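You operate a simulated robot arm through the tools that you are given. There is no shell and no other tool. Be economical: measure what you need, move in short steps, check, and stop when the job is done.

The job below is to be done with a simulated two-armed robot. You get a single attempt, and the scene is never put back.

## Task
On the top of the bench marked fittings, fold the blue cloth in half, so that its two long edges meet.

The check looks at the end state, three seconds after you hand in, the way a careful person would. Anything else that was tipped, shoved, dropped, spilled or broken makes it a failure. Flat cloth is picked up by pressing the open fingertips on it (5 to 10 N) and closing them slowly along it; thin cloth reads only 2 to 8 mm in the jaws.

## Robot
Two 7-joint arms with two-finger parallel grippers on one trunk, on a base that drives. Base frame: it is fixed to the floor where the robot stands at the start and does not move with it; the origin is under the middle of the robot, x ahead of it, y to its left, z up; the surface under the hand at the start is at about z = 80. Units: cm, rad, N and s.
The left shoulder is at the start at [16.8, 17.1, 110.2], the right one opposite. With the tool pointing down near the work surface each hand reaches from about 48 to 96 cm from the robot's upright axis, wherever it stands, measured 20 degrees to its own side. Places, roughly: top of the bench marked fittings [70, 0, 80]. Payload 4.4 kg a hand.
Tool frame (each hand has its own): the origin (TCP) lies between the finger pads and is the grasp point; the fingertips stand 2.3 cm ahead of it; z points along the fingers, y is the line along which they close. Largest opening 9.4 cm; finger width 3.8, thickness 1; the body of the gripper, 5.4 by 9.6 cm, starts 3.9 cm behind the TCP.
Orientation is that of the tool frame in the base frame, as [roll, pitch, yaw] about the fixed x, y, z axes, in that order (R = Rz(yaw) Ry(pitch) Rx(roll)). With the fingers straight down and closing along the base's y, the tool's x points along the base's -x, its y along +y and its z along -z.

## Interface
- The arms move only by the tool servo_tool. It takes "left_increments", "right_increments" or both (then of equal length, played together; a hand with none holds still); each is a list of rows, each an object (a shift or turn left out is 0, a gripper value left out holds the last) with "rotation": the turn, a rotation vector about the tool's x, y, z in rad, a list of three; "slide": the shift along the tool's x, y, z in cm, a list of three; "gripper": the opening, from 0 (shut) to 1 (fully open). In form: [{"rotation": [ax, ay, az], "slide": [dx, dy, dz], "gripper": gripper}, ...]. A call has 1 to 8 rows; each row shifts and turns the commanded pose from where the row before left it, along the tool's axes as they then stand. Each row takes 0.2 s and may step no farther than 5 cm and 0.15 rad from the row before; otherwise, or with a gripper value out of range, the whole call is refused. Where a pose cannot be reached the arm comes as near as it can. A force on the tool above 40 N (or 10 N above the force at the start of the call, whichever is more), or a blocked arm, ends the call early, and 0.2 s more pass. The fingers move at their own pace (about 7.2 cm/s each) and stop on an object; they squeeze with about 29 N. The grip force told is the motor's: it shows also when the fingers shut on nothing. Time passes only in rows, and 0.2 s behind the last, so rows that do not move let the fingers close. It gives the time, the measured TCP pose, the force on the tool (base axes), the opening and the grip force at its end, in the units of the frame above (readings bear some noise), with the torque about the TCP (base axes, N m) and any sound that the robot's microphone picked up, and new pictures: "pictures" is both (left out), scene, wrist or none (wrist: the cameras of the hands that moved).
- Cameras (640 x 400 px; columns grow to the right, rows downward): "scene" is now at [28.12, -1.48, 121.1]; the picture's right is [-0.19, -0.98, 0.00], its down [-0.78, 0.15, -0.61] and it looks along [0.60, -0.11, -0.79] (base axes); focal length 214 px, centre (320, 200). "left" rides on the left gripper at [8.6, -1.6, -7.5] in its tool frame; the picture's right is [0.18, 0.98, 0.00], its down [-0.58, 0.11, -0.81] and it looks along [-0.79, 0.15, 0.59] (tool axes); focal length 243 px, centre (320, 200). "right" rides on the right gripper at [8.6, 1.6, -7.4] in its tool frame; the picture's right is [-0.18, 0.98, 0.00], its down [-0.58, -0.11, -0.81] and it looks along [-0.79, -0.15, 0.59] (tool axes); focal length 243 px, centre (320, 200). There is no depth. A picture from a camera that has moved, and an enlarged one, comes with that camera's place and axes in the base frame and with its lens.
- slide_trunk(by): slides the trunk up (or, below 0, down) by that many cm; the arms and the scene camera ride with it, the base frame stays. It gives what a move gives, with no picture.
- drive_base(legs): drives the robot by 1 to 6 legs, each [ahead, left, turn to the left] in cm, cm and rad, along the robot's own axes; the way and the turn of a leg run together, so that a leg with both is an arc; at most 150 cm and 3.142 rad a leg. The arms and the cameras ride along, it lands a little off, and it stops where it bumps. It gives what a move gives, and a new picture of the scene camera.
- pan_tilt(pan, tilt): turns the head with the scene camera to pan (to the left, within 1.396 rad either way) and tilt (down, from -0.506 to 1.204), counted from straight ahead of the robot. It gives what a move gives, and a new picture of the scene camera.
- enlarge(camera, box): a new picture of the part [left, top, right, bottom] of that camera's present view, enlarged. No time passes.
- hand_in(): hands the job in; it is judged then, once.

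Work in short steps. Places have to be worked out from the pictures, the camera data and where the tool is seen: move nearer, look again, correct. Check each grasp and each placing, and mend what went wrong. You have 120 turns and 260 pictures in all, those below and enlarged ones among them. Open the grippers and draw the arms clear of the work before you hand the job in, unless the task says otherwise; then end with one line.

The tools are called by a JSON object that holds its "api" and its "payload". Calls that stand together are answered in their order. servo_tool: Moves the arms, as the interface text tells. Its arguments: {"type":"object","properties":{"left_increments":{"type":"array","items":{"type":"object","properties":{"rotation":{"type":"array","items":{"type":"number"}},"slide":{"type":"array","items":{"type":"number"}},"gripper":{"type":"number"}}}},"right_increments":{"type":"array","items":{"type":"object","properties":{"rotation":{"type":"array","items":{"type":"number"}},"slide":{"type":"array","items":{"type":"number"}},"gripper":{"type":"number"}}}},"pictures":{"type":"string","enum":["both","scene","wrist","none"]}},"required":[]} The other tools are called the same way: slide_trunk (by) slides the trunk up or down; drive_base (legs) drives the base; pan_tilt (pan, tilt) turns the head that bears the scene camera; enlarge (camera, box) takes an enlarged picture of a part of a camera's view; hand_in () hands the job in.

At the start:

```text
clock: 0.0
left_eef_pos: [48.25, 26.35, 103.48]
left_tcp_rot: [3.142, 0.0, 3.141]
left_wrist_force: [0.9, 0.8, 0.6]
left_wrist_torque: [0.02, 0.01, -0.03]
left_opening: 9.41
left_gripper_force: 0.1
right_eef_pos: [46.59, -16.88, 99.3]
right_tcp_rot: [-3.142, 0.0, 3.14]
right_wrist_force: [0.7, -0.3, 0.1]
right_wrist_torque: [-0.02, -0.02, -0.01]
right_opening: 9.4
right_gripper_force: 0.1
trunk travel left (down, up): [-11.9, 26.9]
robot x, y, heading: [0.4, 0.25, -0.0]
head pan, tilt: [-0.187, 0.918]
```

scene: 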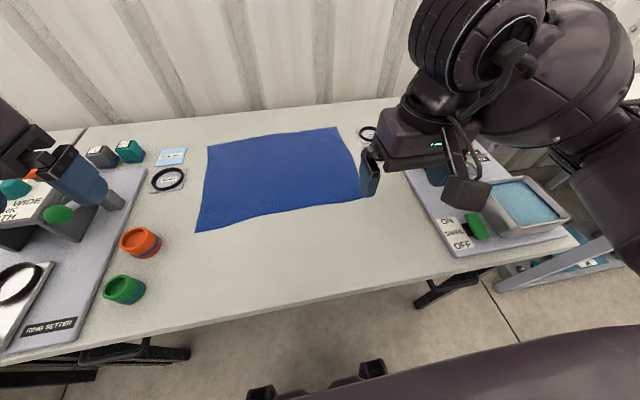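
right: 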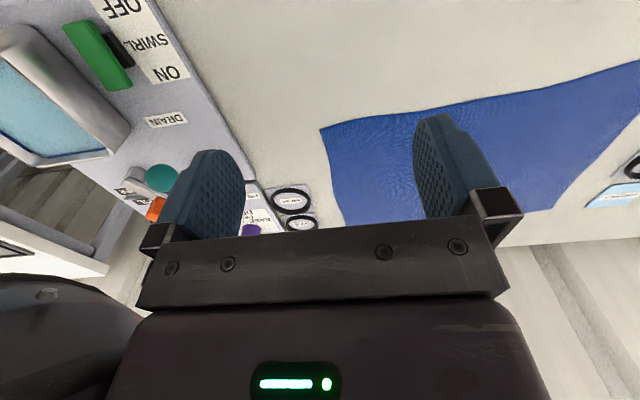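
left: 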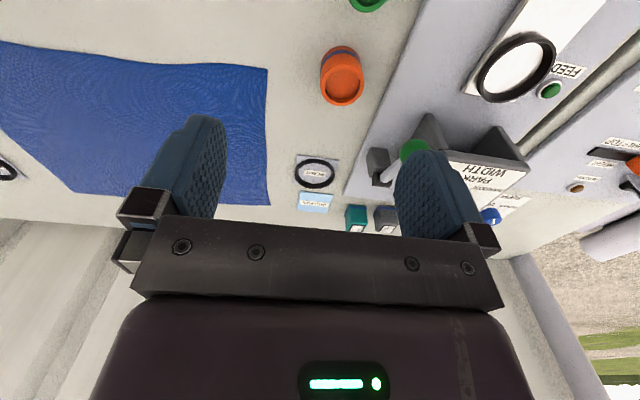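

The blue cloth's corners come out at about A(55.4, 21), B(85.5, 22), C(88, -18.4) and D(58.2, -19.2), so the long edges run along y. I plan to pinch both near-edge corners and carry that edge over to the far edge, so first I hover above those two corners.

{"api": "servo_tool", "payload": {"left_increments": [{"slide": [-1.74, -2.11, 3.37], "gripper": 0.45}, {"slide": [-1.74, -2.11, 3.37]}, {"slide": [-1.74, -2.11, 3.37]}, {"slide": [-1.74, -2.11, 3.37], "rotation": [0, 0, -0.07]}, {}], "right_increments": [{"slide": [-2.75, 0.22, 2.33], "gripper": 0.45}, {"slide": [-2.75, 0.22, 2.33]}, {"slide": [-2.75, 0.22, 2.33]}, {"slide": [-2.75, 0.22, 2.33], "rotation": [0, 0, -0.07]}, {}]}}

```text
clock: 1.2
left_eef_pos: [55.03, 17.65, 90.1]
left_tcp_rot: [3.141, 0.002, -3.072]
left_wrist_force: [0.3, -1.1, 0.2]
left_wrist_torque: [0.01, -0.04, 0.03]
left_opening: 4.22
left_gripper_force: 0.0
right_eef_pos: [57.73, -15.8, 89.55]
right_tcp_rot: [3.141, 0.003, -3.069]
right_wrist_force: [0.8, -0.2, 0.4]
right_wrist_torque: [-0.04, 0.01, 0.01]
right_opening: 4.23
right_gripper_force: 0.0
trunk travel left (down, up): [-11.9, 26.9]
robot x, y, heading: [-0.06, -0.02, 0.002]
head pan, tilt: [-0.187, 0.918]
camera scene: at [28.03, -1.48, 121.15], right [-0.19, -0.98, 0.0], down [-0.78, 0.15, -0.61], along [0.6, -0.11, -0.79], focal length 214 px, centre (320, 200)
camera right: at [48.81, -14.82, 96.99], right [0.11, 0.99, 0.0], down [0.59, -0.07, 0.81], along [0.8, -0.09, -0.59], focal length 243 px, centre (320, 200)
camera left: at [46.52, 15.54, 97.52], right [-0.25, 0.97, 0.0], down [0.57, 0.15, 0.81], along [0.78, 0.2, -0.59], focal length 243 px, centre (320, 200)
```

scene: 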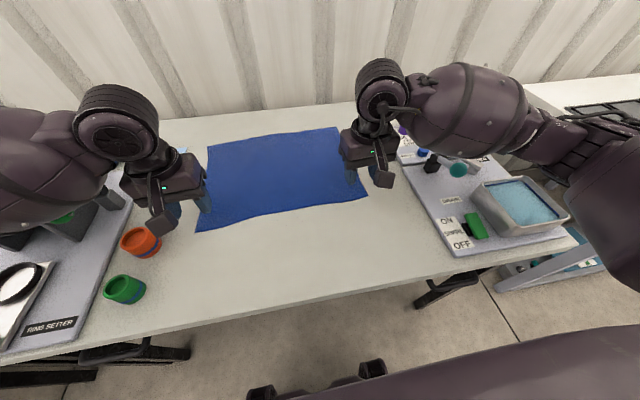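
right: 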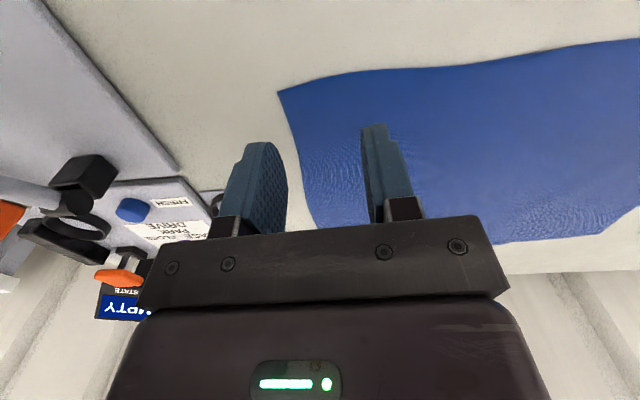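
left: 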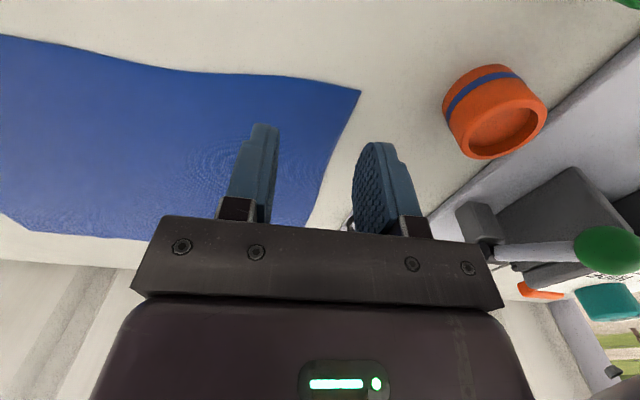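

Projected again from the wrist views, the corners are at about (55.3, 20.9) and (58.1, -18.9). I shift both hands 1 cm inward, set about 1.5 cm of finger overlap on the edge, and lower to just above the cloth.

{"api": "servo_tool", "payload": {"left_increments": [{"slide": [-0.4, -1.0, 2.0]}, {"slide": [0, 0, 3]}, {"slide": [0, 0, 2.0]}, {}], "right_increments": [{"slide": [0.2, 1.0, 1.5]}, {"slide": [0, 0, 3]}, {"slide": [0, 0, 2.0]}, {}]}}

```text
clock: 2.2
left_eef_pos: [55.81, 16.71, 83.01]
left_tcp_rot: [3.141, 0.004, -3.071]
left_wrist_force: [-0.2, -0.4, 0.6]
left_wrist_torque: [0.03, -0.03, 0.02]
left_opening: 4.24
left_gripper_force: 0.0
right_eef_pos: [57.41, -14.92, 83.25]
right_tcp_rot: [3.142, 0.001, -3.074]
right_wrist_force: [0.2, 0.0, 0.6]
right_wrist_torque: [-0.01, 0.0, -0.01]
right_opening: 4.23
right_gripper_force: 0.0
trunk travel left (down, up): [-11.9, 26.9]
robot x, y, heading: [-0.23, 0.03, 0.0]
head pan, tilt: [-0.187, 0.918]
camera scene: at [28.09, -1.48, 121.12], right [-0.19, -0.98, 0.0], down [-0.78, 0.15, -0.61], along [0.6, -0.11, -0.79], focal length 214 px, centre (320, 200)
camera right: at [48.54, -13.87, 90.59], right [0.12, 0.99, 0.0], down [0.59, -0.07, 0.81], along [0.8, -0.09, -0.59], focal length 243 px, centre (320, 200)
camera left: at [47.34, 14.55, 90.43], right [-0.25, 0.97, 0.0], down [0.57, 0.15, 0.81], along [0.78, 0.2, -0.59], focal length 243 px, centre (320, 200)
```

scene: 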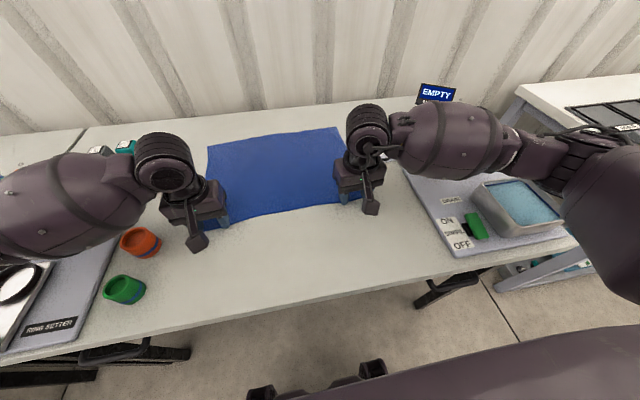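
right: 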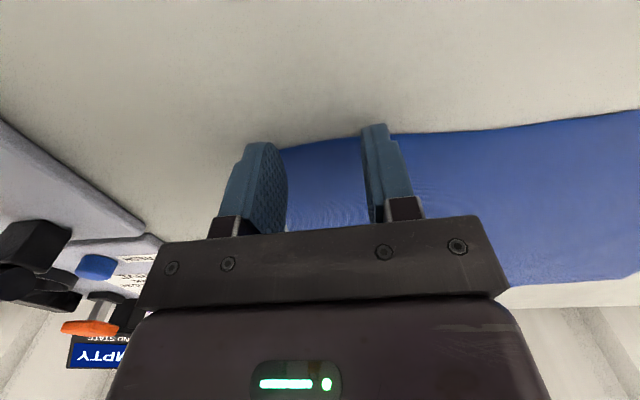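
left: 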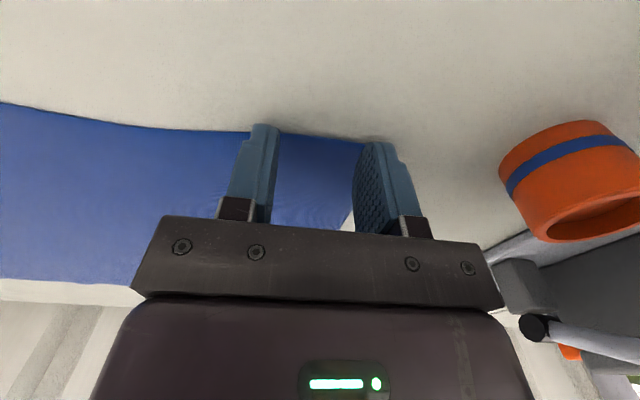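

The outer fingers sit over the corners, partly off the cloth, so I move each hand about 1.7 cm further inward at this height.

{"api": "servo_tool", "payload": {"left_increments": [{"slide": [0, -1.7, 0]}, {}], "right_increments": [{"slide": [0, 2.0, 0]}, {}], "pictures": "wrist"}}

{"api": "enlarge", "payload": {"camera": "left", "box": [200, 80, 440, 230]}}

{"api": "enlarge", "payload": {"camera": "right", "box": [200, 80, 440, 230]}}

```text
clock: 2.8
left_eef_pos: [55.86, 15.06, 83.1]
left_tcp_rot: [-3.141, 0.0, -3.072]
left_wrist_force: [-0.1, 0.6, 0.1]
left_wrist_torque: [0.0, 0.0, 0.03]
left_opening: 4.24
left_gripper_force: 0.1
right_eef_pos: [57.37, -12.69, 83.51]
right_tcp_rot: [3.141, 0.001, -3.07]
right_wrist_force: [0.1, 0.3, 0.1]
right_wrist_torque: [0.01, -0.02, 0.0]
right_opening: 4.25
right_gripper_force: 0.0
trunk travel left (down, up): [-11.9, 26.9]
robot x, y, heading: [-0.26, -0.38, 0.007]
head pan, tilt: [-0.187, 0.918]
camera right: at [48.51, -11.72, 90.87], right [0.11, 0.99, 0.0], down [0.59, -0.07, 0.81], along [0.8, -0.09, -0.59], focal length 243 px, centre (320, 200)
camera left: at [47.38, 12.81, 90.47], right [-0.25, 0.97, 0.0], down [0.57, 0.15, 0.81], along [0.78, 0.2, -0.59], focal length 243 px, centre (320, 200)
```

right: 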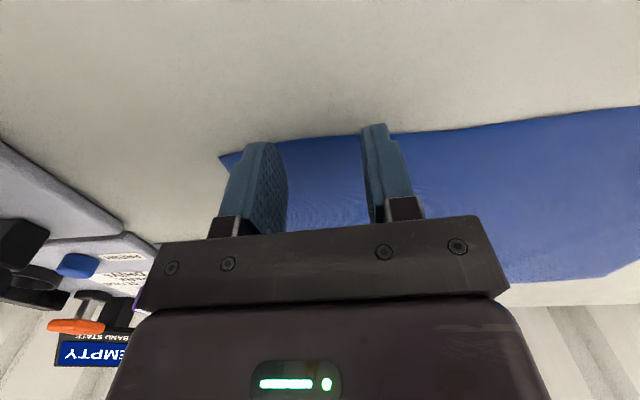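
left: 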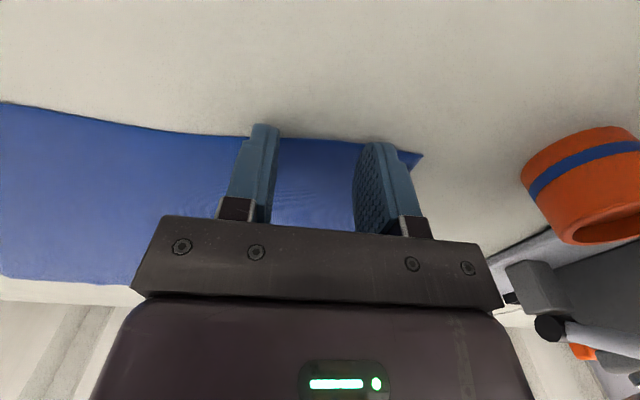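

```text
2.67 times, centred on (320, 155) of left
camera zoom: at [47.38, 12.81, 90.47], right [-0.25, 0.97, 0.0], down [0.57, 0.15, 0.81], along [0.78, 0.2, -0.59], focal length 647 px, centre (320, 320)
```

zoom: 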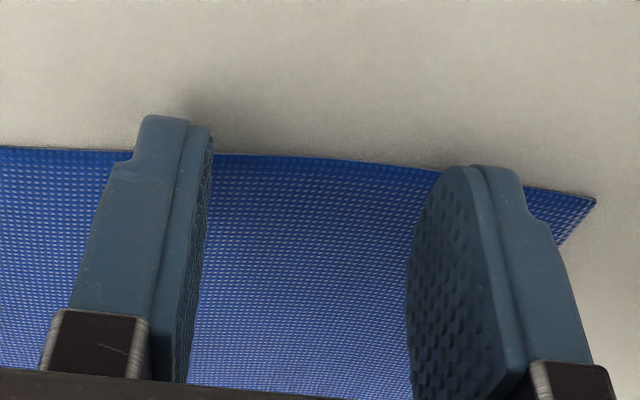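

```text
2.67 times, centred on (320, 155) of right
camera zoom: at [48.51, -11.72, 90.87], right [0.11, 0.99, 0.0], down [0.59, -0.07, 0.81], along [0.8, -0.09, -0.59], focal length 647 px, centre (320, 320)
```

zoom: 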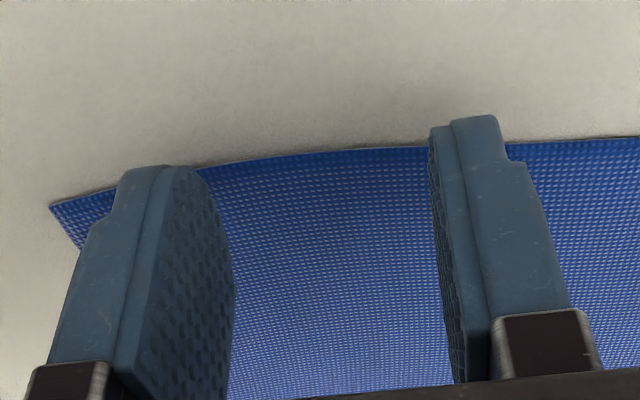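

The tips now sit on the cloth with the edge running under them. I lower in small steps until I feel contact.

{"api": "servo_tool", "payload": {"left_increments": [{"slide": [0, 0, 0.3]}, {"slide": [0, 0, 0.25]}, {"slide": [0, 0, 0.25]}, {}], "right_increments": [{"slide": [0, 0, 0.4]}, {"slide": [0, 0, 0.4]}, {"slide": [0, 0, 0.3]}, {}], "pictures": "none"}}

```text
clock: 3.8
left_eef_pos: [55.91, 15.08, 82.49]
left_tcp_rot: [-3.139, 0.006, -3.07]
left_wrist_force: [2.2, 0.0, 17.7]
left_wrist_torque: [0.19, -0.2, 0.01]
left_opening: 4.21
left_gripper_force: 0.1
right_eef_pos: [57.19, -12.9, 82.61]
right_tcp_rot: [3.14, 0.004, -3.071]
right_wrist_force: [-0.7, 0.4, 0.9]
right_wrist_torque: [0.0, -0.04, 0.04]
right_opening: 4.21
right_gripper_force: 0.2
trunk travel left (down, up): [-11.9, 26.9]
robot x, y, heading: [0.09, -0.01, 0.0]
head pan, tilt: [-0.187, 0.918]
```

The left hand is pressing too hard at 17.7 N and the right has not touched yet. I ease the left up and the right down.

{"api": "servo_tool", "payload": {"left_increments": [{"slide": [0, 0, -0.12]}, {}], "right_increments": [{"slide": [0, 0, 0.2]}, {}], "pictures": "none"}}

```text
clock: 4.4
left_eef_pos: [55.78, 15.13, 82.55]
left_tcp_rot: [3.141, 0.001, -3.074]
left_wrist_force: [3.2, -1.0, 6.8]
left_wrist_torque: [0.01, -0.1, -0.03]
left_opening: 4.22
left_gripper_force: 0.1
right_eef_pos: [57.32, -12.91, 82.36]
right_tcp_rot: [-3.14, 0.004, -3.071]
right_wrist_force: [1.0, -2.0, 19.7]
right_wrist_torque: [-0.15, -0.22, 0.0]
right_opening: 4.22
right_gripper_force: 0.1
trunk travel left (down, up): [-11.9, 26.9]
robot x, y, heading: [0.32, -0.03, -0.002]
head pan, tilt: [-0.187, 0.918]
```

The left is good at 6.8 N. I raise the right about 0.1 cm and then close both hands slowly.

{"api": "servo_tool", "payload": {"left_increments": [{}, {"gripper": 0.4}, {"gripper": 0.35}, {"gripper": 0.3}, {"gripper": 0.25}, {"gripper": 0.2}, {"gripper": 0.15}, {"gripper": 0.1}], "right_increments": [{"slide": [0, 0, -0.12]}, {"gripper": 0.4}, {"gripper": 0.35}, {"gripper": 0.3}, {"gripper": 0.25}, {"gripper": 0.2}, {"gripper": 0.15}, {"gripper": 0.1}], "pictures": "wrist"}}

{"api": "enlarge", "payload": {"camera": "left", "box": [200, 80, 440, 230]}}

{"api": "enlarge", "payload": {"camera": "right", "box": [200, 80, 440, 230]}}

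```text
clock: 6.2
left_eef_pos: [55.77, 15.21, 82.43]
left_tcp_rot: [3.141, 0.003, -3.071]
left_wrist_force: [0.5, -1.9, 6.5]
left_wrist_torque: [-0.08, -0.05, 0.02]
left_opening: 0.97
left_gripper_force: 0.2
right_eef_pos: [57.23, -12.96, 82.45]
right_tcp_rot: [-3.141, 0.002, -3.072]
right_wrist_force: [-0.2, 1.8, 21.2]
right_wrist_torque: [0.0, -0.27, 0.04]
right_opening: 0.95
right_gripper_force: 0.3
trunk travel left (down, up): [-11.9, 26.9]
robot x, y, heading: [-0.04, -0.05, 0.0]
head pan, tilt: [-0.187, 0.918]
camera right: at [48.33, -11.88, 89.81], right [0.12, 0.99, 0.0], down [0.59, -0.07, 0.81], along [0.8, -0.09, -0.59], focal length 243 px, centre (320, 200)
camera left: at [47.26, 13.01, 89.91], right [-0.25, 0.97, 0.0], down [0.57, 0.15, 0.81], along [0.78, 0.2, -0.59], focal length 243 px, centre (320, 200)
```

right: 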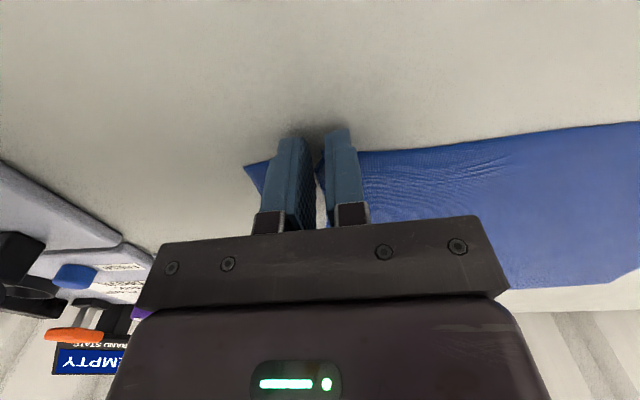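
left: 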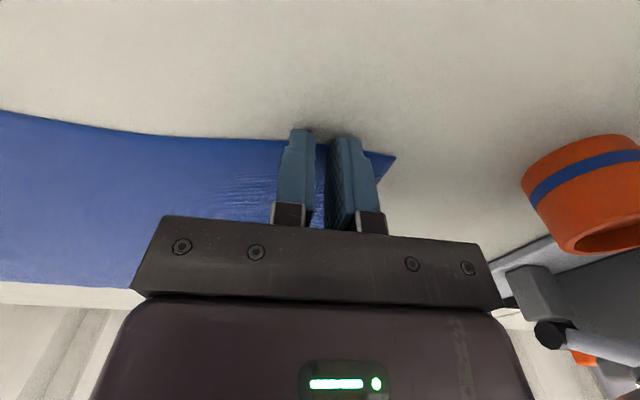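

```text
2.67 times, centred on (320, 155) of left
camera zoom: at [47.26, 13.01, 89.91], right [-0.25, 0.97, 0.0], down [0.57, 0.15, 0.81], along [0.78, 0.2, -0.59], focal length 647 px, centre (320, 320)
```

zoom: 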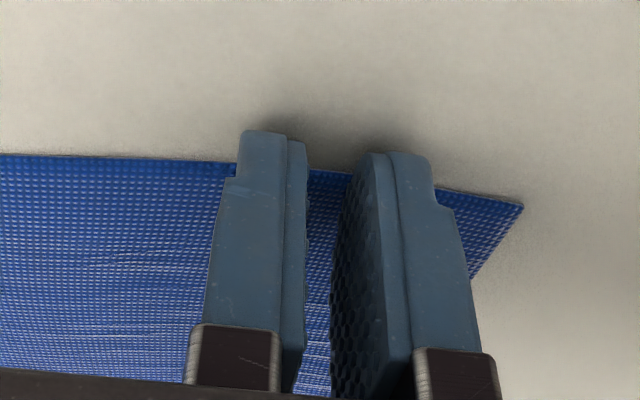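

```text
2.67 times, centred on (320, 155) of right
camera zoom: at [48.33, -11.88, 89.81], right [0.12, 0.99, 0.0], down [0.59, -0.07, 0.81], along [0.8, -0.09, -0.59], focal length 647 px, centre (320, 320)
```

zoom: 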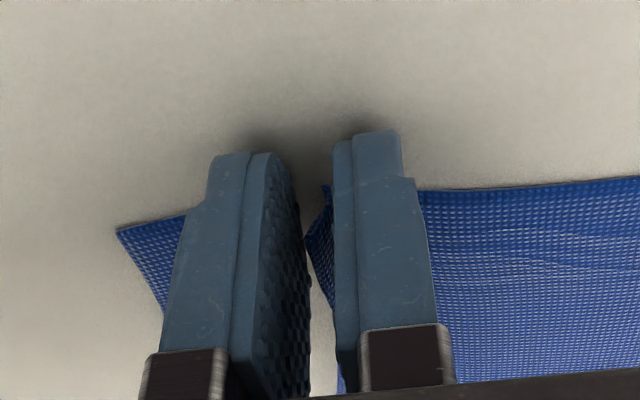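

The right hand shows a ridge forming, but the left looks flatter. I finish closing both.

{"api": "servo_tool", "payload": {"left_increments": [{"gripper": 0.05}, {"gripper": 0.0}, {}, {}], "right_increments": [{"gripper": 0.05}, {"gripper": 0.0}, {}, {}], "pictures": "none"}}

{"api": "enlarge", "payload": {"camera": "left", "box": [200, 80, 440, 230]}}

{"api": "enlarge", "payload": {"camera": "right", "box": [200, 80, 440, 230]}}

```text
clock: 7.2
left_eef_pos: [55.68, 15.24, 82.53]
left_tcp_rot: [-3.141, 0.002, -3.072]
left_wrist_force: [-0.6, -0.2, 6.8]
left_wrist_torque: [0.0, -0.05, 0.02]
left_opening: 0.0
left_gripper_force: 29.0
right_eef_pos: [57.2, -12.89, 82.42]
right_tcp_rot: [3.14, 0.001, -3.073]
right_wrist_force: [0.4, 5.0, 21.2]
right_wrist_torque: [0.12, -0.26, 0.05]
right_opening: 0.23
right_gripper_force: 29.1
trunk travel left (down, up): [-11.9, 26.9]
robot x, y, heading: [-0.1, -0.11, -0.002]
head pan, tilt: [-0.187, 0.918]
```

```text
2.67 times, centred on (320, 155) of left
camera zoom: at [47.26, 13.04, 89.91], right [-0.25, 0.97, 0.0], down [0.57, 0.15, 0.81], along [0.78, 0.2, -0.59], focal length 647 px, centre (320, 320)
```

zoom: 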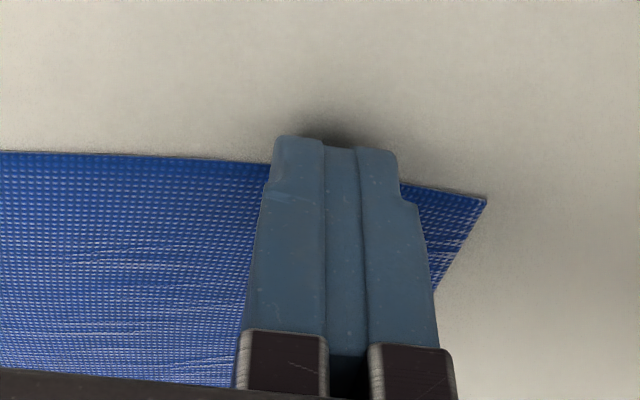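

```text
2.67 times, centred on (320, 155) of right
camera zoom: at [48.33, -11.84, 89.81], right [0.11, 0.99, 0.0], down [0.59, -0.07, 0.81], along [0.8, -0.09, -0.59], focal length 647 px, centre (320, 320)
```

zoom: 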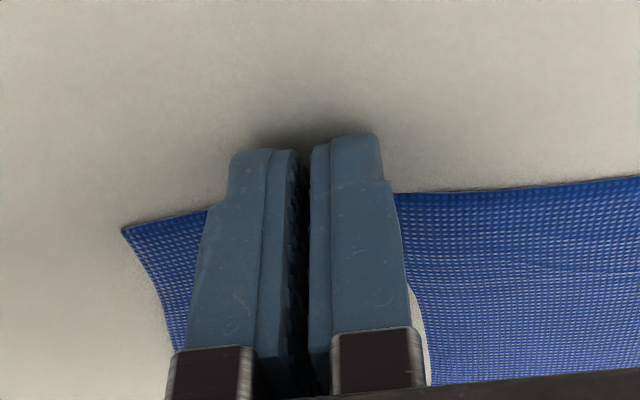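

The right hand has cloth (2.3 mm), but the left shut on nothing. I lift the left slightly, reopen it, shift 0.5 cm further onto the cloth and press harder.

{"api": "servo_tool", "payload": {"left_increments": [{"slide": [-0.3, 0, -0.6]}, {"gripper": 0.45}, {}, {"slide": [-0.2, 0, 0.3]}, {"slide": [0, 0, 0.2]}, {"slide": [0, 0, 0.16]}, {}], "pictures": "none"}}

{"api": "enlarge", "payload": {"camera": "left", "box": [200, 80, 440, 230]}}

```text
clock: 8.8
left_eef_pos: [56.26, 15.31, 82.44]
left_tcp_rot: [3.141, 0.005, -3.072]
left_wrist_force: [-1.7, -0.9, 6.8]
left_wrist_torque: [-0.02, 0.05, 0.0]
left_opening: 4.21
left_gripper_force: 0.2
right_eef_pos: [57.13, -13.03, 82.41]
right_tcp_rot: [-3.14, 0.001, -3.071]
right_wrist_force: [-1.4, 3.6, 16.3]
right_wrist_torque: [0.06, -0.19, 0.08]
right_opening: 0.26
right_gripper_force: 28.8
trunk travel left (down, up): [-11.9, 26.9]
robot x, y, heading: [0.14, 0.05, 0.001]
head pan, tilt: [-0.187, 0.918]
```

```text
2.67 times, centred on (320, 155) of left
camera zoom: at [47.81, 13.1, 89.89], right [-0.25, 0.97, 0.0], down [0.57, 0.15, 0.81], along [0.78, 0.2, -0.59], focal length 647 px, centre (320, 320)
```

zoom: 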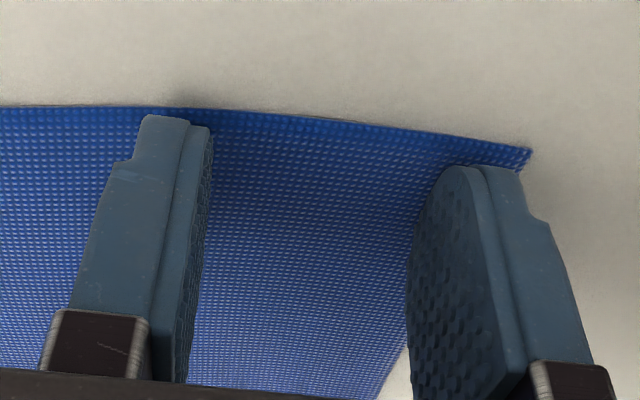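

The left fingers are now fully past the edge and the outer one is off the side. I lift, shift 1.2 cm inward and 0.6 cm back, and press a bit harder.

{"api": "servo_tool", "payload": {"left_increments": [{"slide": [0, 0, -0.6]}, {"slide": [0.6, -1.2, 0]}, {}, {"slide": [0, 0, 0.4]}, {"slide": [0, 0, 0.2]}, {"slide": [0, 0, 0.08]}, {}], "pictures": "none"}}

{"api": "enlarge", "payload": {"camera": "left", "box": [200, 80, 440, 230]}}

```text
clock: 10.4
left_eef_pos: [56.75, 14.86, 83.53]
left_tcp_rot: [3.123, 0.035, -3.061]
left_wrist_force: [-0.3, -1.0, -0.7]
left_wrist_torque: [0.0, 0.04, 0.01]
left_opening: 4.24
left_gripper_force: 0.0
right_eef_pos: [57.22, -12.99, 82.87]
right_tcp_rot: [3.139, 0.009, -3.072]
right_wrist_force: [-0.2, 0.6, -0.5]
right_wrist_torque: [-0.05, -0.02, 0.02]
right_opening: 0.24
right_gripper_force: 29.2
trunk travel left (down, up): [-11.9, 26.9]
robot x, y, heading: [-0.28, 0.17, 0.004]
head pan, tilt: [-0.187, 0.918]
```

```text
2.67 times, centred on (320, 155) of left
camera zoom: at [47.96, 12.41, 90.68], right [-0.26, 0.96, 0.01], down [0.54, 0.14, 0.83], along [0.8, 0.22, -0.56], focal length 647 px, centre (320, 320)
```

zoom: 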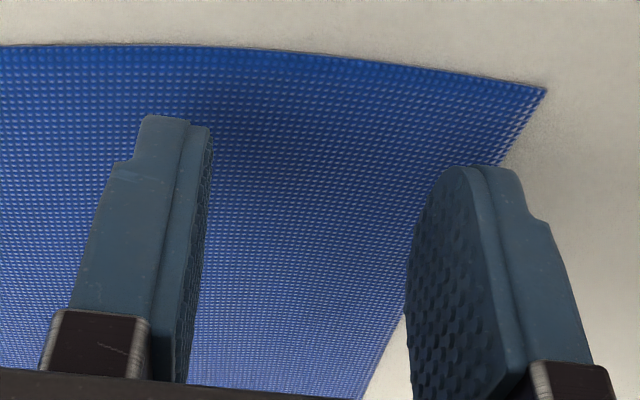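

The left hand did not track the command (z 83.5, slightly tilted). I let it settle and read again.

{"api": "servo_tool", "payload": {"left_increments": [{}, {}], "pictures": "both"}}

```text
clock: 11.0
left_eef_pos: [56.66, 14.83, 83.52]
left_tcp_rot: [3.122, 0.035, -3.06]
left_wrist_force: [0.8, -0.5, 0.2]
left_wrist_torque: [-0.01, 0.01, -0.04]
left_opening: 4.24
left_gripper_force: 0.1
right_eef_pos: [57.21, -13.05, 82.96]
right_tcp_rot: [3.14, 0.011, -3.072]
right_wrist_force: [0.8, 0.3, -0.6]
right_wrist_torque: [-0.01, 0.0, 0.02]
right_opening: 0.24
right_gripper_force: 28.8
trunk travel left (down, up): [-11.9, 26.9]
robot x, y, heading: [0.14, -0.04, -0.001]
head pan, tilt: [-0.187, 0.918]
camera scene: at [27.7, -1.75, 121.43], right [-0.19, -0.98, 0.0], down [-0.78, 0.15, -0.61], along [0.6, -0.11, -0.79], focal length 214 px, centre (320, 200)
camera left: at [47.94, 12.34, 90.69], right [-0.26, 0.96, 0.01], down [0.54, 0.14, 0.83], along [0.8, 0.22, -0.56], focal length 243 px, centre (320, 200)
```

scene: 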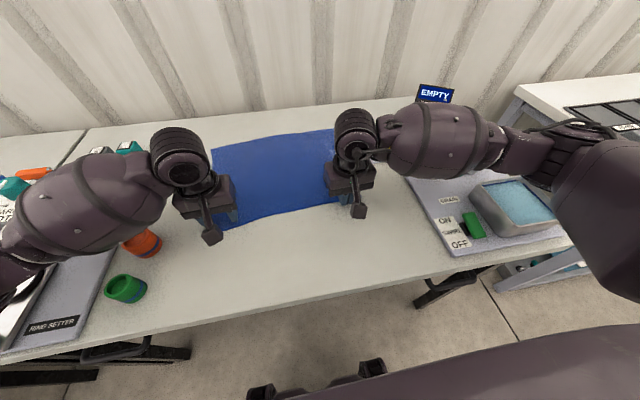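
left: 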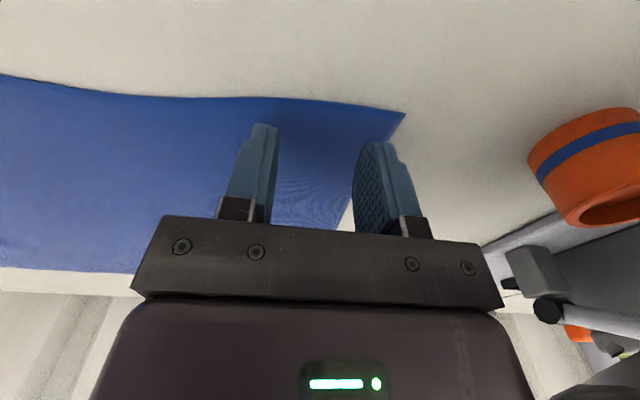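

The scene camera itself shifted slightly, so the left forearm or elbow may be resting on the fixture at the left. I raise the left hand and look at that area.

{"api": "servo_tool", "payload": {"left_increments": [{"slide": [0, 0, -2]}, {"slide": [0, 0, -2]}, {"slide": [0, 0, -2]}, {}], "pictures": "scene"}}

{"api": "pan_tilt", "payload": {"pan": 0.6, "tilt": 0.918}}

```text
clock: 11.7
left_eef_pos: [55.27, 13.71, 85.94]
left_tcp_rot: [-3.138, -0.018, -3.076]
left_wrist_force: [-1.2, -0.2, 1.0]
left_wrist_torque: [-0.01, -0.04, -0.01]
left_opening: 4.23
left_gripper_force: 0.1
right_eef_pos: [57.19, -12.92, 82.46]
right_tcp_rot: [3.135, 0.012, -3.071]
right_wrist_force: [4.1, -0.1, 21.9]
right_wrist_torque: [-0.11, -0.35, 0.02]
right_opening: 0.27
right_gripper_force: 28.6
trunk travel left (down, up): [-11.9, 26.9]
robot x, y, heading: [-0.34, 0.0, -0.002]
head pan, tilt: [-0.187, 0.918]
stopped in row 3 (right hand): the force on the tool passed its limit at 78 N (the readings are from after the stop); the commanded pose is now the measured one
camera scene: at [28.04, -1.56, 120.81], right [-0.19, -0.98, 0.0], down [-0.78, 0.15, -0.61], along [0.6, -0.11, -0.79], focal length 214 px, centre (320, 200)
```

scene: 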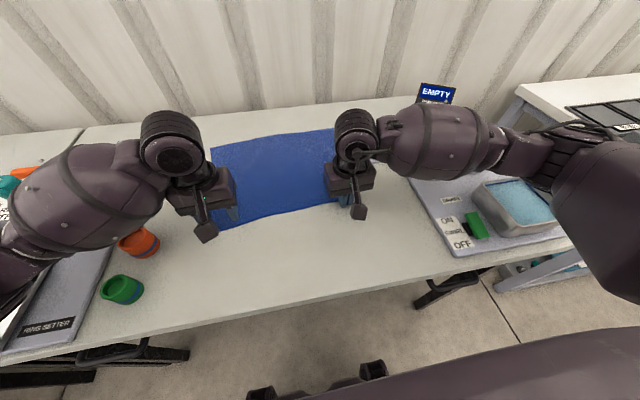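

```text
clock: 12.8
left_eef_pos: [55.36, 13.63, 86.48]
left_tcp_rot: [-3.139, -0.008, -3.079]
left_wrist_force: [0.3, 0.4, 0.5]
left_wrist_torque: [0.01, -0.02, -0.04]
left_opening: 4.23
left_gripper_force: 0.0
right_eef_pos: [57.19, -12.89, 82.8]
right_tcp_rot: [3.136, 0.008, -3.07]
right_wrist_force: [0.4, -0.5, 0.6]
right_wrist_torque: [-0.02, 0.01, -0.02]
right_opening: 0.22
right_gripper_force: 28.4
trunk travel left (down, up): [-11.9, 26.9]
robot x, y, heading: [0.14, -0.08, 0.001]
head pan, tilt: [0.6, 0.918]
camera scene: at [26.8, 3.97, 121.09], right [0.56, -0.83, 0.0], down [-0.66, -0.45, -0.61], along [0.5, 0.34, -0.79], focal length 214 px, centre (320, 200)
```

scene: 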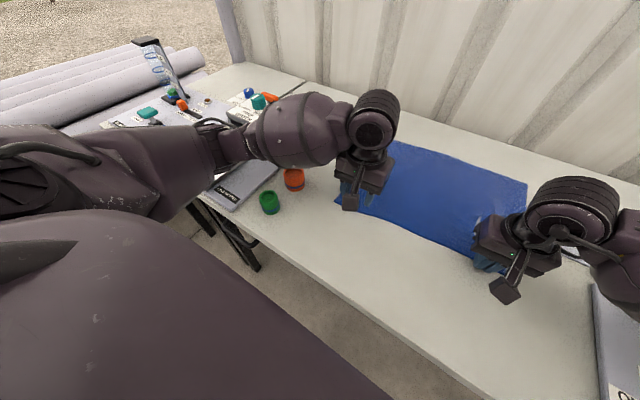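

The left elbow sits out over the fixture with little clearance. I release the right hand, lift both, and raise the trunk so the elbows ride higher, then retry.

{"api": "servo_tool", "payload": {"left_increments": [{"slide": [0, 0, -1]}, {"slide": [0, 0, -1]}, {"slide": [0, 0, -1]}, {"slide": [0, 0, -1]}], "right_increments": [{"gripper": 0.45}, {}, {"slide": [0, 0, -2]}, {"slide": [0, 0, -3]}], "pictures": "none"}}

{"api": "slide_trunk", "payload": {"by": 13}}

{"api": "enlarge", "payload": {"camera": "scene", "box": [0, 0, 640, 400]}}

```text
clock: 13.8
left_eef_pos: [55.45, 13.78, 90.68]
left_tcp_rot: [-3.137, -0.007, -3.076]
left_wrist_force: [-0.6, -0.6, -0.4]
left_wrist_torque: [-0.02, 0.01, 0.01]
left_opening: 4.26
left_gripper_force: 0.0
right_eef_pos: [57.06, -12.98, 87.94]
right_tcp_rot: [3.134, 0.01, -3.068]
right_wrist_force: [-0.7, 0.1, 0.0]
right_wrist_torque: [-0.01, 0.0, 0.0]
right_opening: 4.23
right_gripper_force: 0.1
trunk travel left (down, up): [-11.9, 26.9]
robot x, y, heading: [0.08, -0.42, 0.006]
head pan, tilt: [0.6, 0.918]
```

```text
clock: 15.4
left_eef_pos: [55.53, 13.73, 103.34]
left_tcp_rot: [-3.137, -0.011, -3.076]
left_wrist_force: [0.5, -0.1, -0.8]
left_wrist_torque: [0.01, 0.02, -0.02]
left_opening: 4.24
left_gripper_force: 0.1
right_eef_pos: [57.3, -12.94, 100.62]
right_tcp_rot: [3.136, 0.007, -3.068]
right_wrist_force: [1.3, 0.2, 0.3]
right_wrist_torque: [0.03, 0.0, 0.04]
right_opening: 4.25
right_gripper_force: 0.0
trunk travel left (down, up): [-24.9, 13.9]
robot x, y, heading: [-0.46, -0.33, -0.001]
head pan, tilt: [0.6, 0.918]
```

```text
1.00 times, centred on (320, 200) of scene (not enlarged: the box is as wide or as high as the picture)
camera zoom: at [14.97, 3.98, 135.78], right [0.56, -0.83, 0.0], down [-0.66, -0.45, -0.61], along [0.5, 0.34, -0.79], focal length 214 px, centre (320, 200)
```

zoom: 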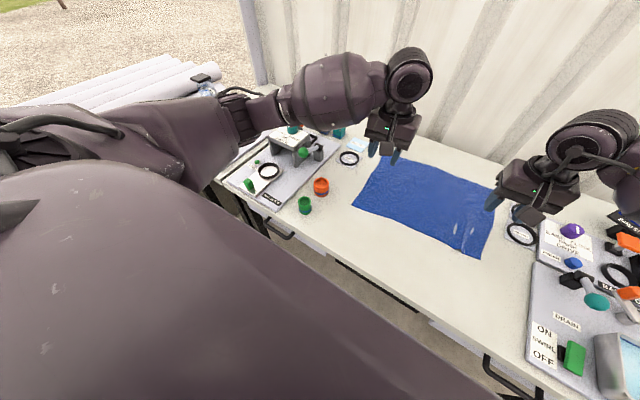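

The fixture and cups look undisturbed. I turn the head back to see the cloth.

{"api": "pan_tilt", "payload": {"pan": 0.0, "tilt": 0.8}}

```text
clock: 16.4
left_eef_pos: [55.43, 13.65, 103.46]
left_tcp_rot: [-3.14, -0.009, -3.077]
left_wrist_force: [-0.1, -0.8, -0.4]
left_wrist_torque: [-0.01, -0.02, 0.01]
left_opening: 4.24
left_gripper_force: 0.0
right_eef_pos: [57.16, -12.93, 100.85]
right_tcp_rot: [3.138, 0.008, -3.07]
right_wrist_force: [0.1, -0.8, -0.3]
right_wrist_torque: [0.02, 0.02, 0.01]
right_opening: 4.25
right_gripper_force: 0.1
trunk travel left (down, up): [-24.9, 13.9]
robot x, y, heading: [-0.21, -0.29, -0.003]
head pan, tilt: [0.0, 0.799]
camera scene: at [16.78, -0.22, 136.74], right [0.0, -1.0, 0.0], down [-0.72, 0.0, -0.7], along [0.7, 0.0, -0.72], focal length 214 px, centre (320, 200)
```

scene: 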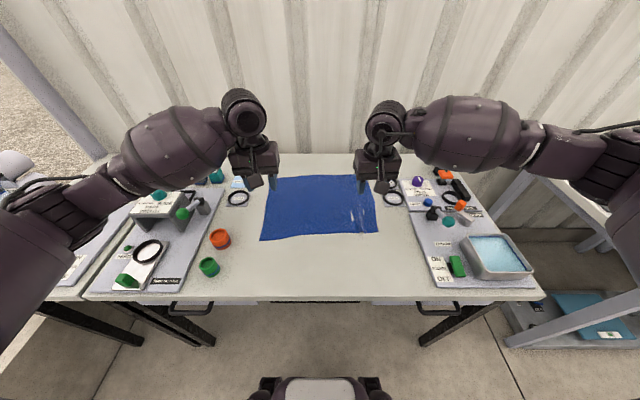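

From this higher view the arms clear everything and the cloth is only lightly wrinkled at its right end. I lower both hands to hover and re-measure the edge.

{"api": "servo_tool", "payload": {"left_increments": [{"slide": [0, 0, 4.5]}, {"slide": [0, 0, 4.5]}, {"slide": [0, 0, 4.5]}, {}], "right_increments": [{"slide": [0, 0, 3.6]}, {"slide": [0, 0, 3.6]}, {"slide": [0, 0, 3.6]}, {}]}}

```text
clock: 17.4
left_eef_pos: [55.27, 13.63, 90.12]
left_tcp_rot: [-3.138, -0.009, -3.076]
left_wrist_force: [0.3, -0.1, -0.1]
left_wrist_torque: [-0.01, 0.0, 0.0]
left_opening: 4.21
left_gripper_force: 0.0
right_eef_pos: [57.33, -13.0, 90.2]
right_tcp_rot: [3.136, 0.01, -3.071]
right_wrist_force: [-0.3, -0.2, 0.2]
right_wrist_torque: [0.01, -0.01, -0.04]
right_opening: 4.26
right_gripper_force: 0.2
trunk travel left (down, up): [-24.9, 13.9]
robot x, y, heading: [-0.41, -0.32, -0.004]
head pan, tilt: [0.0, 0.799]
camera scene: at [16.72, -0.23, 136.77], right [0.0, -1.0, 0.0], down [-0.72, 0.0, -0.7], along [0.7, 0.0, -0.72], focal length 214 px, centre (320, 200)
camera right: at [48.41, -12.01, 97.47], right [0.11, 0.99, 0.01], down [0.58, -0.07, 0.81], along [0.81, -0.09, -0.58], focal length 243 px, centre (320, 200)
camera left: at [46.71, 11.43, 97.62], right [-0.25, 0.97, 0.0], down [0.58, 0.15, 0.8], along [0.78, 0.2, -0.6], focal length 243 px, centre (320, 200)
```

scene: 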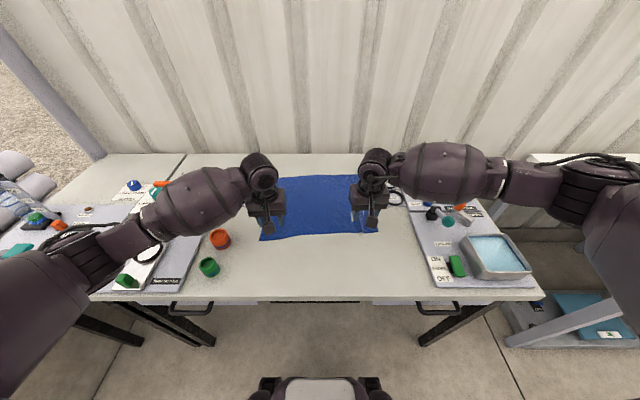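
right: 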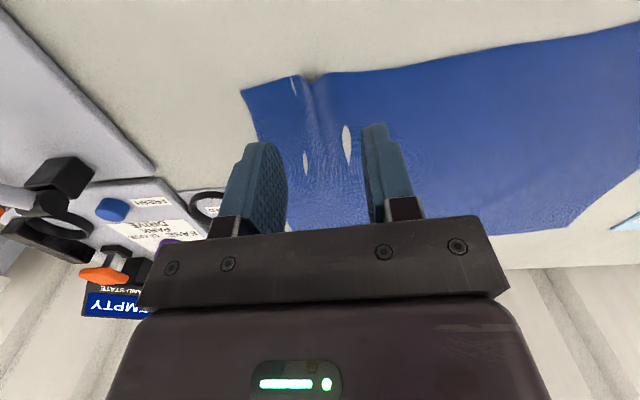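
left: 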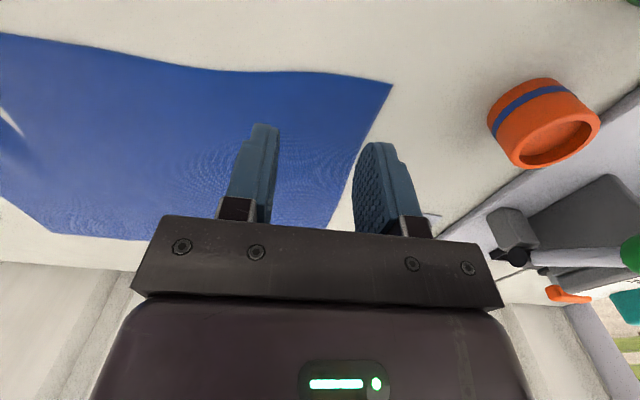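

The left corner is now at about (54.5, 18.8) and the right at (57.7, -18.9). I align the left hand with the edge and lower both to just above contact.

{"api": "servo_tool", "payload": {"left_increments": [{"slide": [-0.2, -0.6, 3], "rotation": [0, 0, -0.05]}, {"slide": [0, 0, 3]}, {"slide": [0, 0, 0.8]}, {}, {}], "right_increments": [{"slide": [0, -0.3, 3]}, {"slide": [0, 0, 3]}, {"slide": [0, 0, 0.8]}, {}, {}], "pictures": "none"}}

{"api": "enlarge", "payload": {"camera": "left", "box": [200, 60, 456, 220]}}

{"api": "enlarge", "payload": {"camera": "right", "box": [200, 60, 456, 220]}}

```text
clock: 18.6
left_eef_pos: [55.59, 12.77, 83.34]
left_tcp_rot: [-3.137, -0.009, -3.028]
left_wrist_force: [0.3, -0.4, -1.0]
left_wrist_torque: [0.0, -0.03, 0.01]
left_opening: 4.22
left_gripper_force: 0.2
right_eef_pos: [57.56, -13.38, 83.39]
right_tcp_rot: [3.135, 0.009, -3.072]
right_wrist_force: [0.3, -0.5, -0.5]
right_wrist_torque: [0.01, -0.01, 0.02]
right_opening: 4.24
right_gripper_force: 0.2
trunk travel left (down, up): [-24.9, 13.9]
robot x, y, heading: [-0.03, -0.4, 0.001]
head pan, tilt: [0.0, 0.799]
```

```text
2.50 times, centred on (328, 140) of left
camera zoom: at [47.32, 10.34, 90.93], right [-0.29, 0.96, 0.0], down [0.57, 0.18, 0.8], along [0.77, 0.24, -0.6], focal length 606 px, centre (300, 350)
```

zoom: 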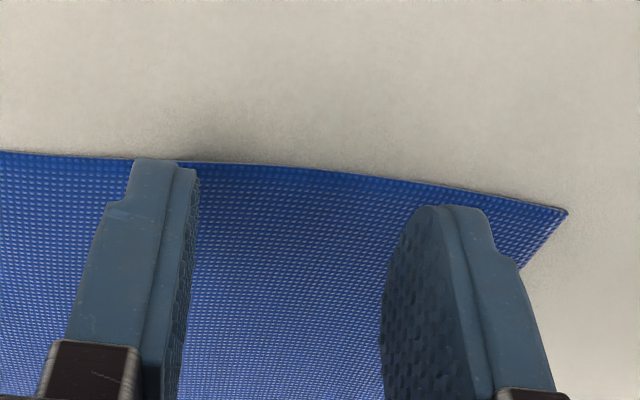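

```text
2.50 times, centred on (328, 140) of right
camera zoom: at [48.58, -12.3, 90.63], right [0.11, 0.99, 0.01], down [0.58, -0.07, 0.81], along [0.81, -0.09, -0.59], focal length 606 px, centre (300, 350)
```

zoom: 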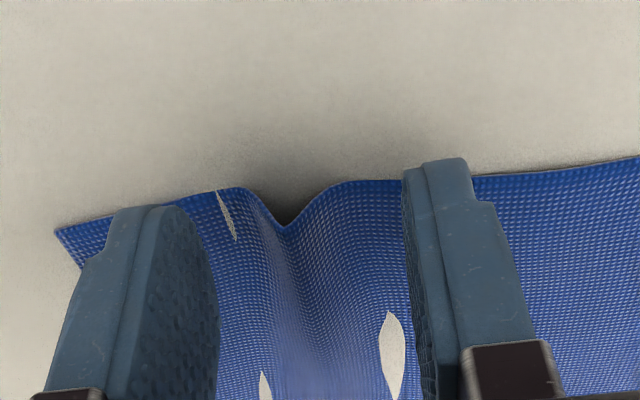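

Both hands are well placed, and the right already straddles a ridge. I back off 0.6 cm and press down gently.

{"api": "servo_tool", "payload": {"left_increments": [{"slide": [0.6, 0, 0.3]}, {"slide": [0, 0, 0.3]}, {"slide": [0, 0, 0.2]}, {}], "right_increments": [{"slide": [0.6, 0, 0.3]}, {"slide": [0, 0, 0.3]}, {"slide": [0, 0, 0.25]}, {}], "pictures": "none"}}

```text
clock: 19.6
left_eef_pos: [54.96, 12.91, 82.53]
left_tcp_rot: [-3.136, -0.008, -3.027]
left_wrist_force: [-0.3, -0.1, 1.2]
left_wrist_torque: [-0.02, -0.02, -0.02]
left_opening: 4.25
left_gripper_force: 0.0
right_eef_pos: [56.99, -13.23, 82.64]
right_tcp_rot: [3.138, 0.01, -3.07]
right_wrist_force: [0.8, -0.4, 6.5]
right_wrist_torque: [-0.15, -0.11, 0.02]
right_opening: 4.27
right_gripper_force: 0.3
trunk travel left (down, up): [-24.9, 13.9]
robot x, y, heading: [0.07, 0.02, -0.003]
head pan, tilt: [0.0, 0.799]
```

{"api": "servo_tool", "payload": {"left_increments": [{"slide": [0, 0, 0.13]}, {}], "right_increments": [{"slide": [0, 0, 0.05]}, {}], "pictures": "none"}}

```text
clock: 20.2
left_eef_pos: [55.01, 12.92, 82.49]
left_tcp_rot: [-3.139, -0.008, -3.026]
left_wrist_force: [2.4, 1.1, 8.4]
left_wrist_torque: [0.14, -0.13, -0.01]
left_opening: 4.21
left_gripper_force: 0.0
right_eef_pos: [56.87, -13.22, 82.41]
right_tcp_rot: [3.136, 0.014, -3.071]
right_wrist_force: [1.9, -2.0, 12.5]
right_wrist_torque: [-0.33, -0.16, 0.04]
right_opening: 4.27
right_gripper_force: 0.7
trunk travel left (down, up): [-24.9, 13.9]
robot x, y, heading: [-0.26, -0.22, 0.003]
head pan, tilt: [0.0, 0.799]
```

Contact is 8 N on the left and 12.5 N on the right. I press the left slightly more and close slowly.

{"api": "servo_tool", "payload": {"left_increments": [{"slide": [0, 0, 0.06]}, {"gripper": 0.4}, {"gripper": 0.34}, {"gripper": 0.28}, {"gripper": 0.22}, {"gripper": 0.16}, {"gripper": 0.1}, {"gripper": 0.05}], "right_increments": [{}, {"gripper": 0.4}, {"gripper": 0.34}, {"gripper": 0.28}, {"gripper": 0.22}, {"gripper": 0.16}, {"gripper": 0.1}, {"gripper": 0.05}], "pictures": "none"}}

{"api": "servo_tool", "payload": {"left_increments": [{"gripper": 0.0}, {}, {}], "right_increments": [{"gripper": 0.0}, {}, {}], "pictures": "wrist"}}

```text
clock: 22.0
left_eef_pos: [54.64, 12.87, 82.52]
left_tcp_rot: [-3.137, -0.006, -3.028]
left_wrist_force: [0.6, -1.9, 29.8]
left_wrist_torque: [0.11, -0.48, 0.01]
left_opening: 0.54
left_gripper_force: 0.6
right_eef_pos: [56.63, -13.03, 82.47]
right_tcp_rot: [3.135, 0.011, -3.068]
right_wrist_force: [0.6, 4.0, 10.3]
right_wrist_torque: [0.0, -0.08, 0.05]
right_opening: 0.56
right_gripper_force: 0.8
trunk travel left (down, up): [-24.9, 13.9]
robot x, y, heading: [0.12, 0.19, 0.003]
head pan, tilt: [0.0, 0.799]
```

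```text
clock: 22.8
left_eef_pos: [54.69, 12.92, 82.51]
left_tcp_rot: [-3.138, -0.007, -3.027]
left_wrist_force: [-0.9, 1.0, 34.5]
left_wrist_torque: [0.16, -0.53, 0.04]
left_opening: 0.0
left_gripper_force: 28.4
right_eef_pos: [56.69, -13.16, 82.51]
right_tcp_rot: [3.134, 0.012, -3.069]
right_wrist_force: [-0.5, 4.4, 6.8]
right_wrist_torque: [0.06, -0.05, 0.1]
right_opening: 0.23
right_gripper_force: 28.5
trunk travel left (down, up): [-24.9, 13.9]
robot x, y, heading: [-0.11, -0.45, 0.0]
head pan, tilt: [0.0, 0.799]
camera right: at [47.74, -12.21, 89.75], right [0.11, 0.99, 0.01], down [0.58, -0.07, 0.81], along [0.81, -0.09, -0.58], focal length 243 px, centre (320, 200)
camera left: at [46.35, 10.42, 89.97], right [-0.3, 0.96, 0.0], down [0.57, 0.18, 0.8], along [0.77, 0.24, -0.6], focal length 243 px, centre (320, 200)
```

right: 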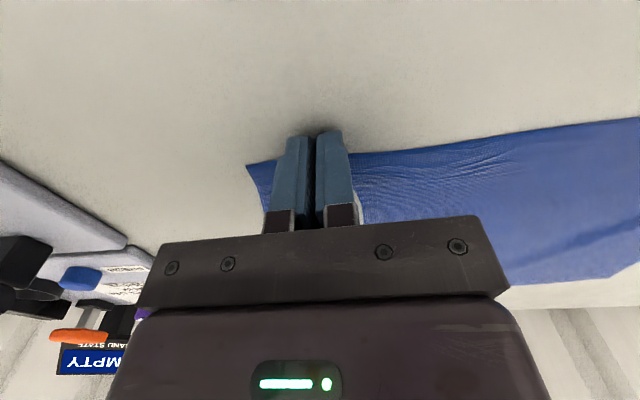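
left: 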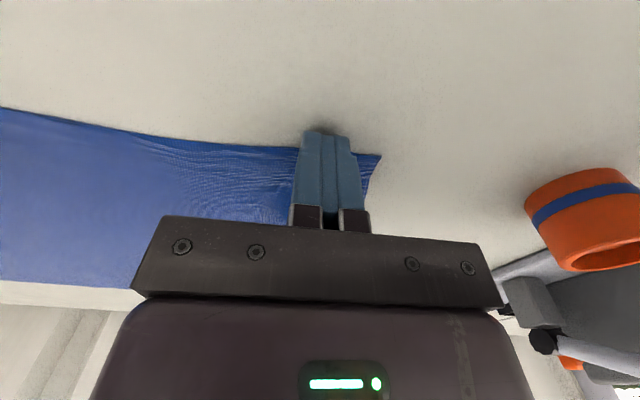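

The right holds again (2.3 mm) and the left slipped. The torque says its outer finger carried the load, so I lift, reopen, correct the roll by 0.008 rad, move 0.8 cm deeper and press evenly.

{"api": "servo_tool", "payload": {"left_increments": [{"slide": [0, 0, -0.8]}, {"gripper": 0.45}, {"slide": [-0.8, 0, 0], "rotation": [-0.009, 0, 0]}, {}, {"slide": [0, 0, 0.3]}, {"slide": [0, 0, 0.2]}, {}], "pictures": "none"}}

{"api": "enlarge", "payload": {"camera": "left", "box": [200, 60, 456, 220]}}

```text
clock: 24.4
left_eef_pos: [55.58, 12.99, 82.75]
left_tcp_rot: [3.137, -0.006, -3.027]
left_wrist_force: [-0.2, -0.1, 0.0]
left_wrist_torque: [0.01, -0.03, -0.01]
left_opening: 4.23
left_gripper_force: 0.1
right_eef_pos: [56.74, -13.21, 82.51]
right_tcp_rot: [3.138, 0.012, -3.071]
right_wrist_force: [0.5, -1.4, 24.4]
right_wrist_torque: [-0.11, -0.23, 0.01]
right_opening: 0.23
right_gripper_force: 28.8
trunk travel left (down, up): [-24.9, 13.9]
robot x, y, heading: [-0.51, -0.45, -0.002]
head pan, tilt: [0.0, 0.799]
```

```text
2.50 times, centred on (328, 140) of left
camera zoom: at [47.23, 10.52, 90.23], right [-0.3, 0.96, 0.01], down [0.57, 0.17, 0.8], along [0.77, 0.24, -0.6], focal length 606 px, centre (300, 350)
```

zoom: 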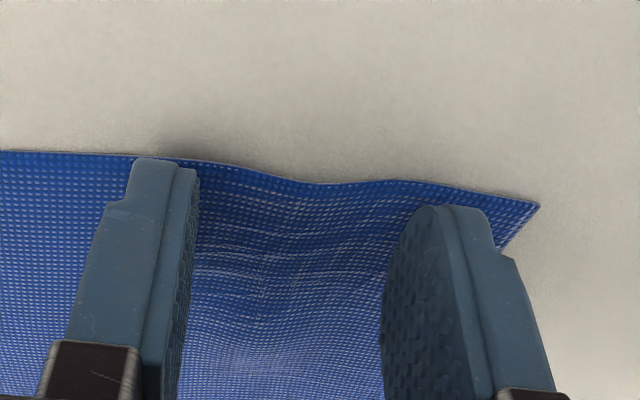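

There is now a soft ridge between the left fingers. I unload the right by 0.3 cm, since it holds the cloth anyway, and press the left.

{"api": "servo_tool", "payload": {"left_increments": [{"slide": [0, 0, 0.15]}, {"slide": [0, 0, 0.1]}, {}], "right_increments": [{"slide": [0, 0, -0.3]}, {}, {}], "pictures": "none"}}

```text
clock: 25.2
left_eef_pos: [55.58, 13.05, 82.52]
left_tcp_rot: [3.136, -0.005, -3.026]
left_wrist_force: [-0.3, 2.0, 9.0]
left_wrist_torque: [-0.12, -0.07, 0.06]
left_opening: 4.18
left_gripper_force: 0.1
right_eef_pos: [56.63, -13.22, 82.41]
right_tcp_rot: [3.136, 0.006, -3.069]
right_wrist_force: [-0.2, -0.5, 1.1]
right_wrist_torque: [-0.02, 0.0, 0.02]
right_opening: 0.26
right_gripper_force: 29.2
trunk travel left (down, up): [-24.9, 13.9]
robot x, y, heading: [-0.19, -0.19, 0.003]
head pan, tilt: [0.0, 0.799]
```

It is now slightly inner-heavy. I take back half the roll, press 0.05 cm more and close slowly.

{"api": "servo_tool", "payload": {"left_increments": [{"slide": [0, 0, 0.06], "rotation": [0.004, 0, 0]}, {}, {"gripper": 0.4}, {"gripper": 0.35}, {"gripper": 0.3}, {"gripper": 0.25}, {"gripper": 0.2}], "pictures": "none"}}

{"api": "enlarge", "payload": {"camera": "left", "box": [200, 60, 456, 220]}}

```text
clock: 26.8
left_eef_pos: [55.62, 12.98, 82.48]
left_tcp_rot: [-3.141, -0.008, -3.03]
left_wrist_force: [0.0, -3.6, 17.9]
left_wrist_torque: [-0.07, -0.19, -0.05]
left_opening: 1.95
left_gripper_force: 0.9
right_eef_pos: [56.77, -13.14, 82.62]
right_tcp_rot: [3.135, 0.011, -3.068]
right_wrist_force: [-0.4, 3.8, -0.3]
right_wrist_torque: [0.09, 0.03, 0.08]
right_opening: 0.27
right_gripper_force: 28.6
trunk travel left (down, up): [-24.9, 13.9]
robot x, y, heading: [-0.07, -0.27, -0.002]
head pan, tilt: [0.0, 0.799]
```

```text
2.50 times, centred on (328, 140) of left
camera zoom: at [47.27, 10.46, 89.98], right [-0.29, 0.96, 0.0], down [0.57, 0.17, 0.8], along [0.77, 0.24, -0.6], focal length 606 px, centre (300, 350)
```

zoom: 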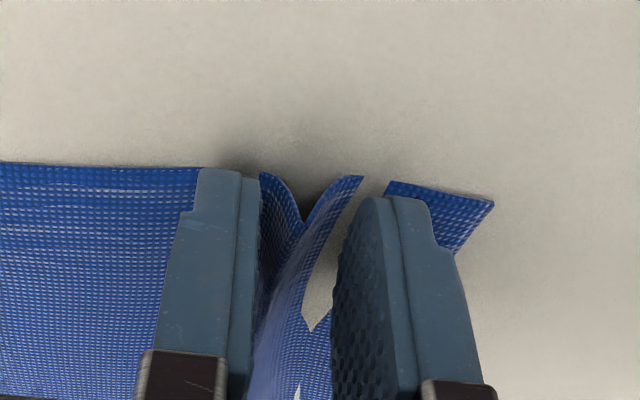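

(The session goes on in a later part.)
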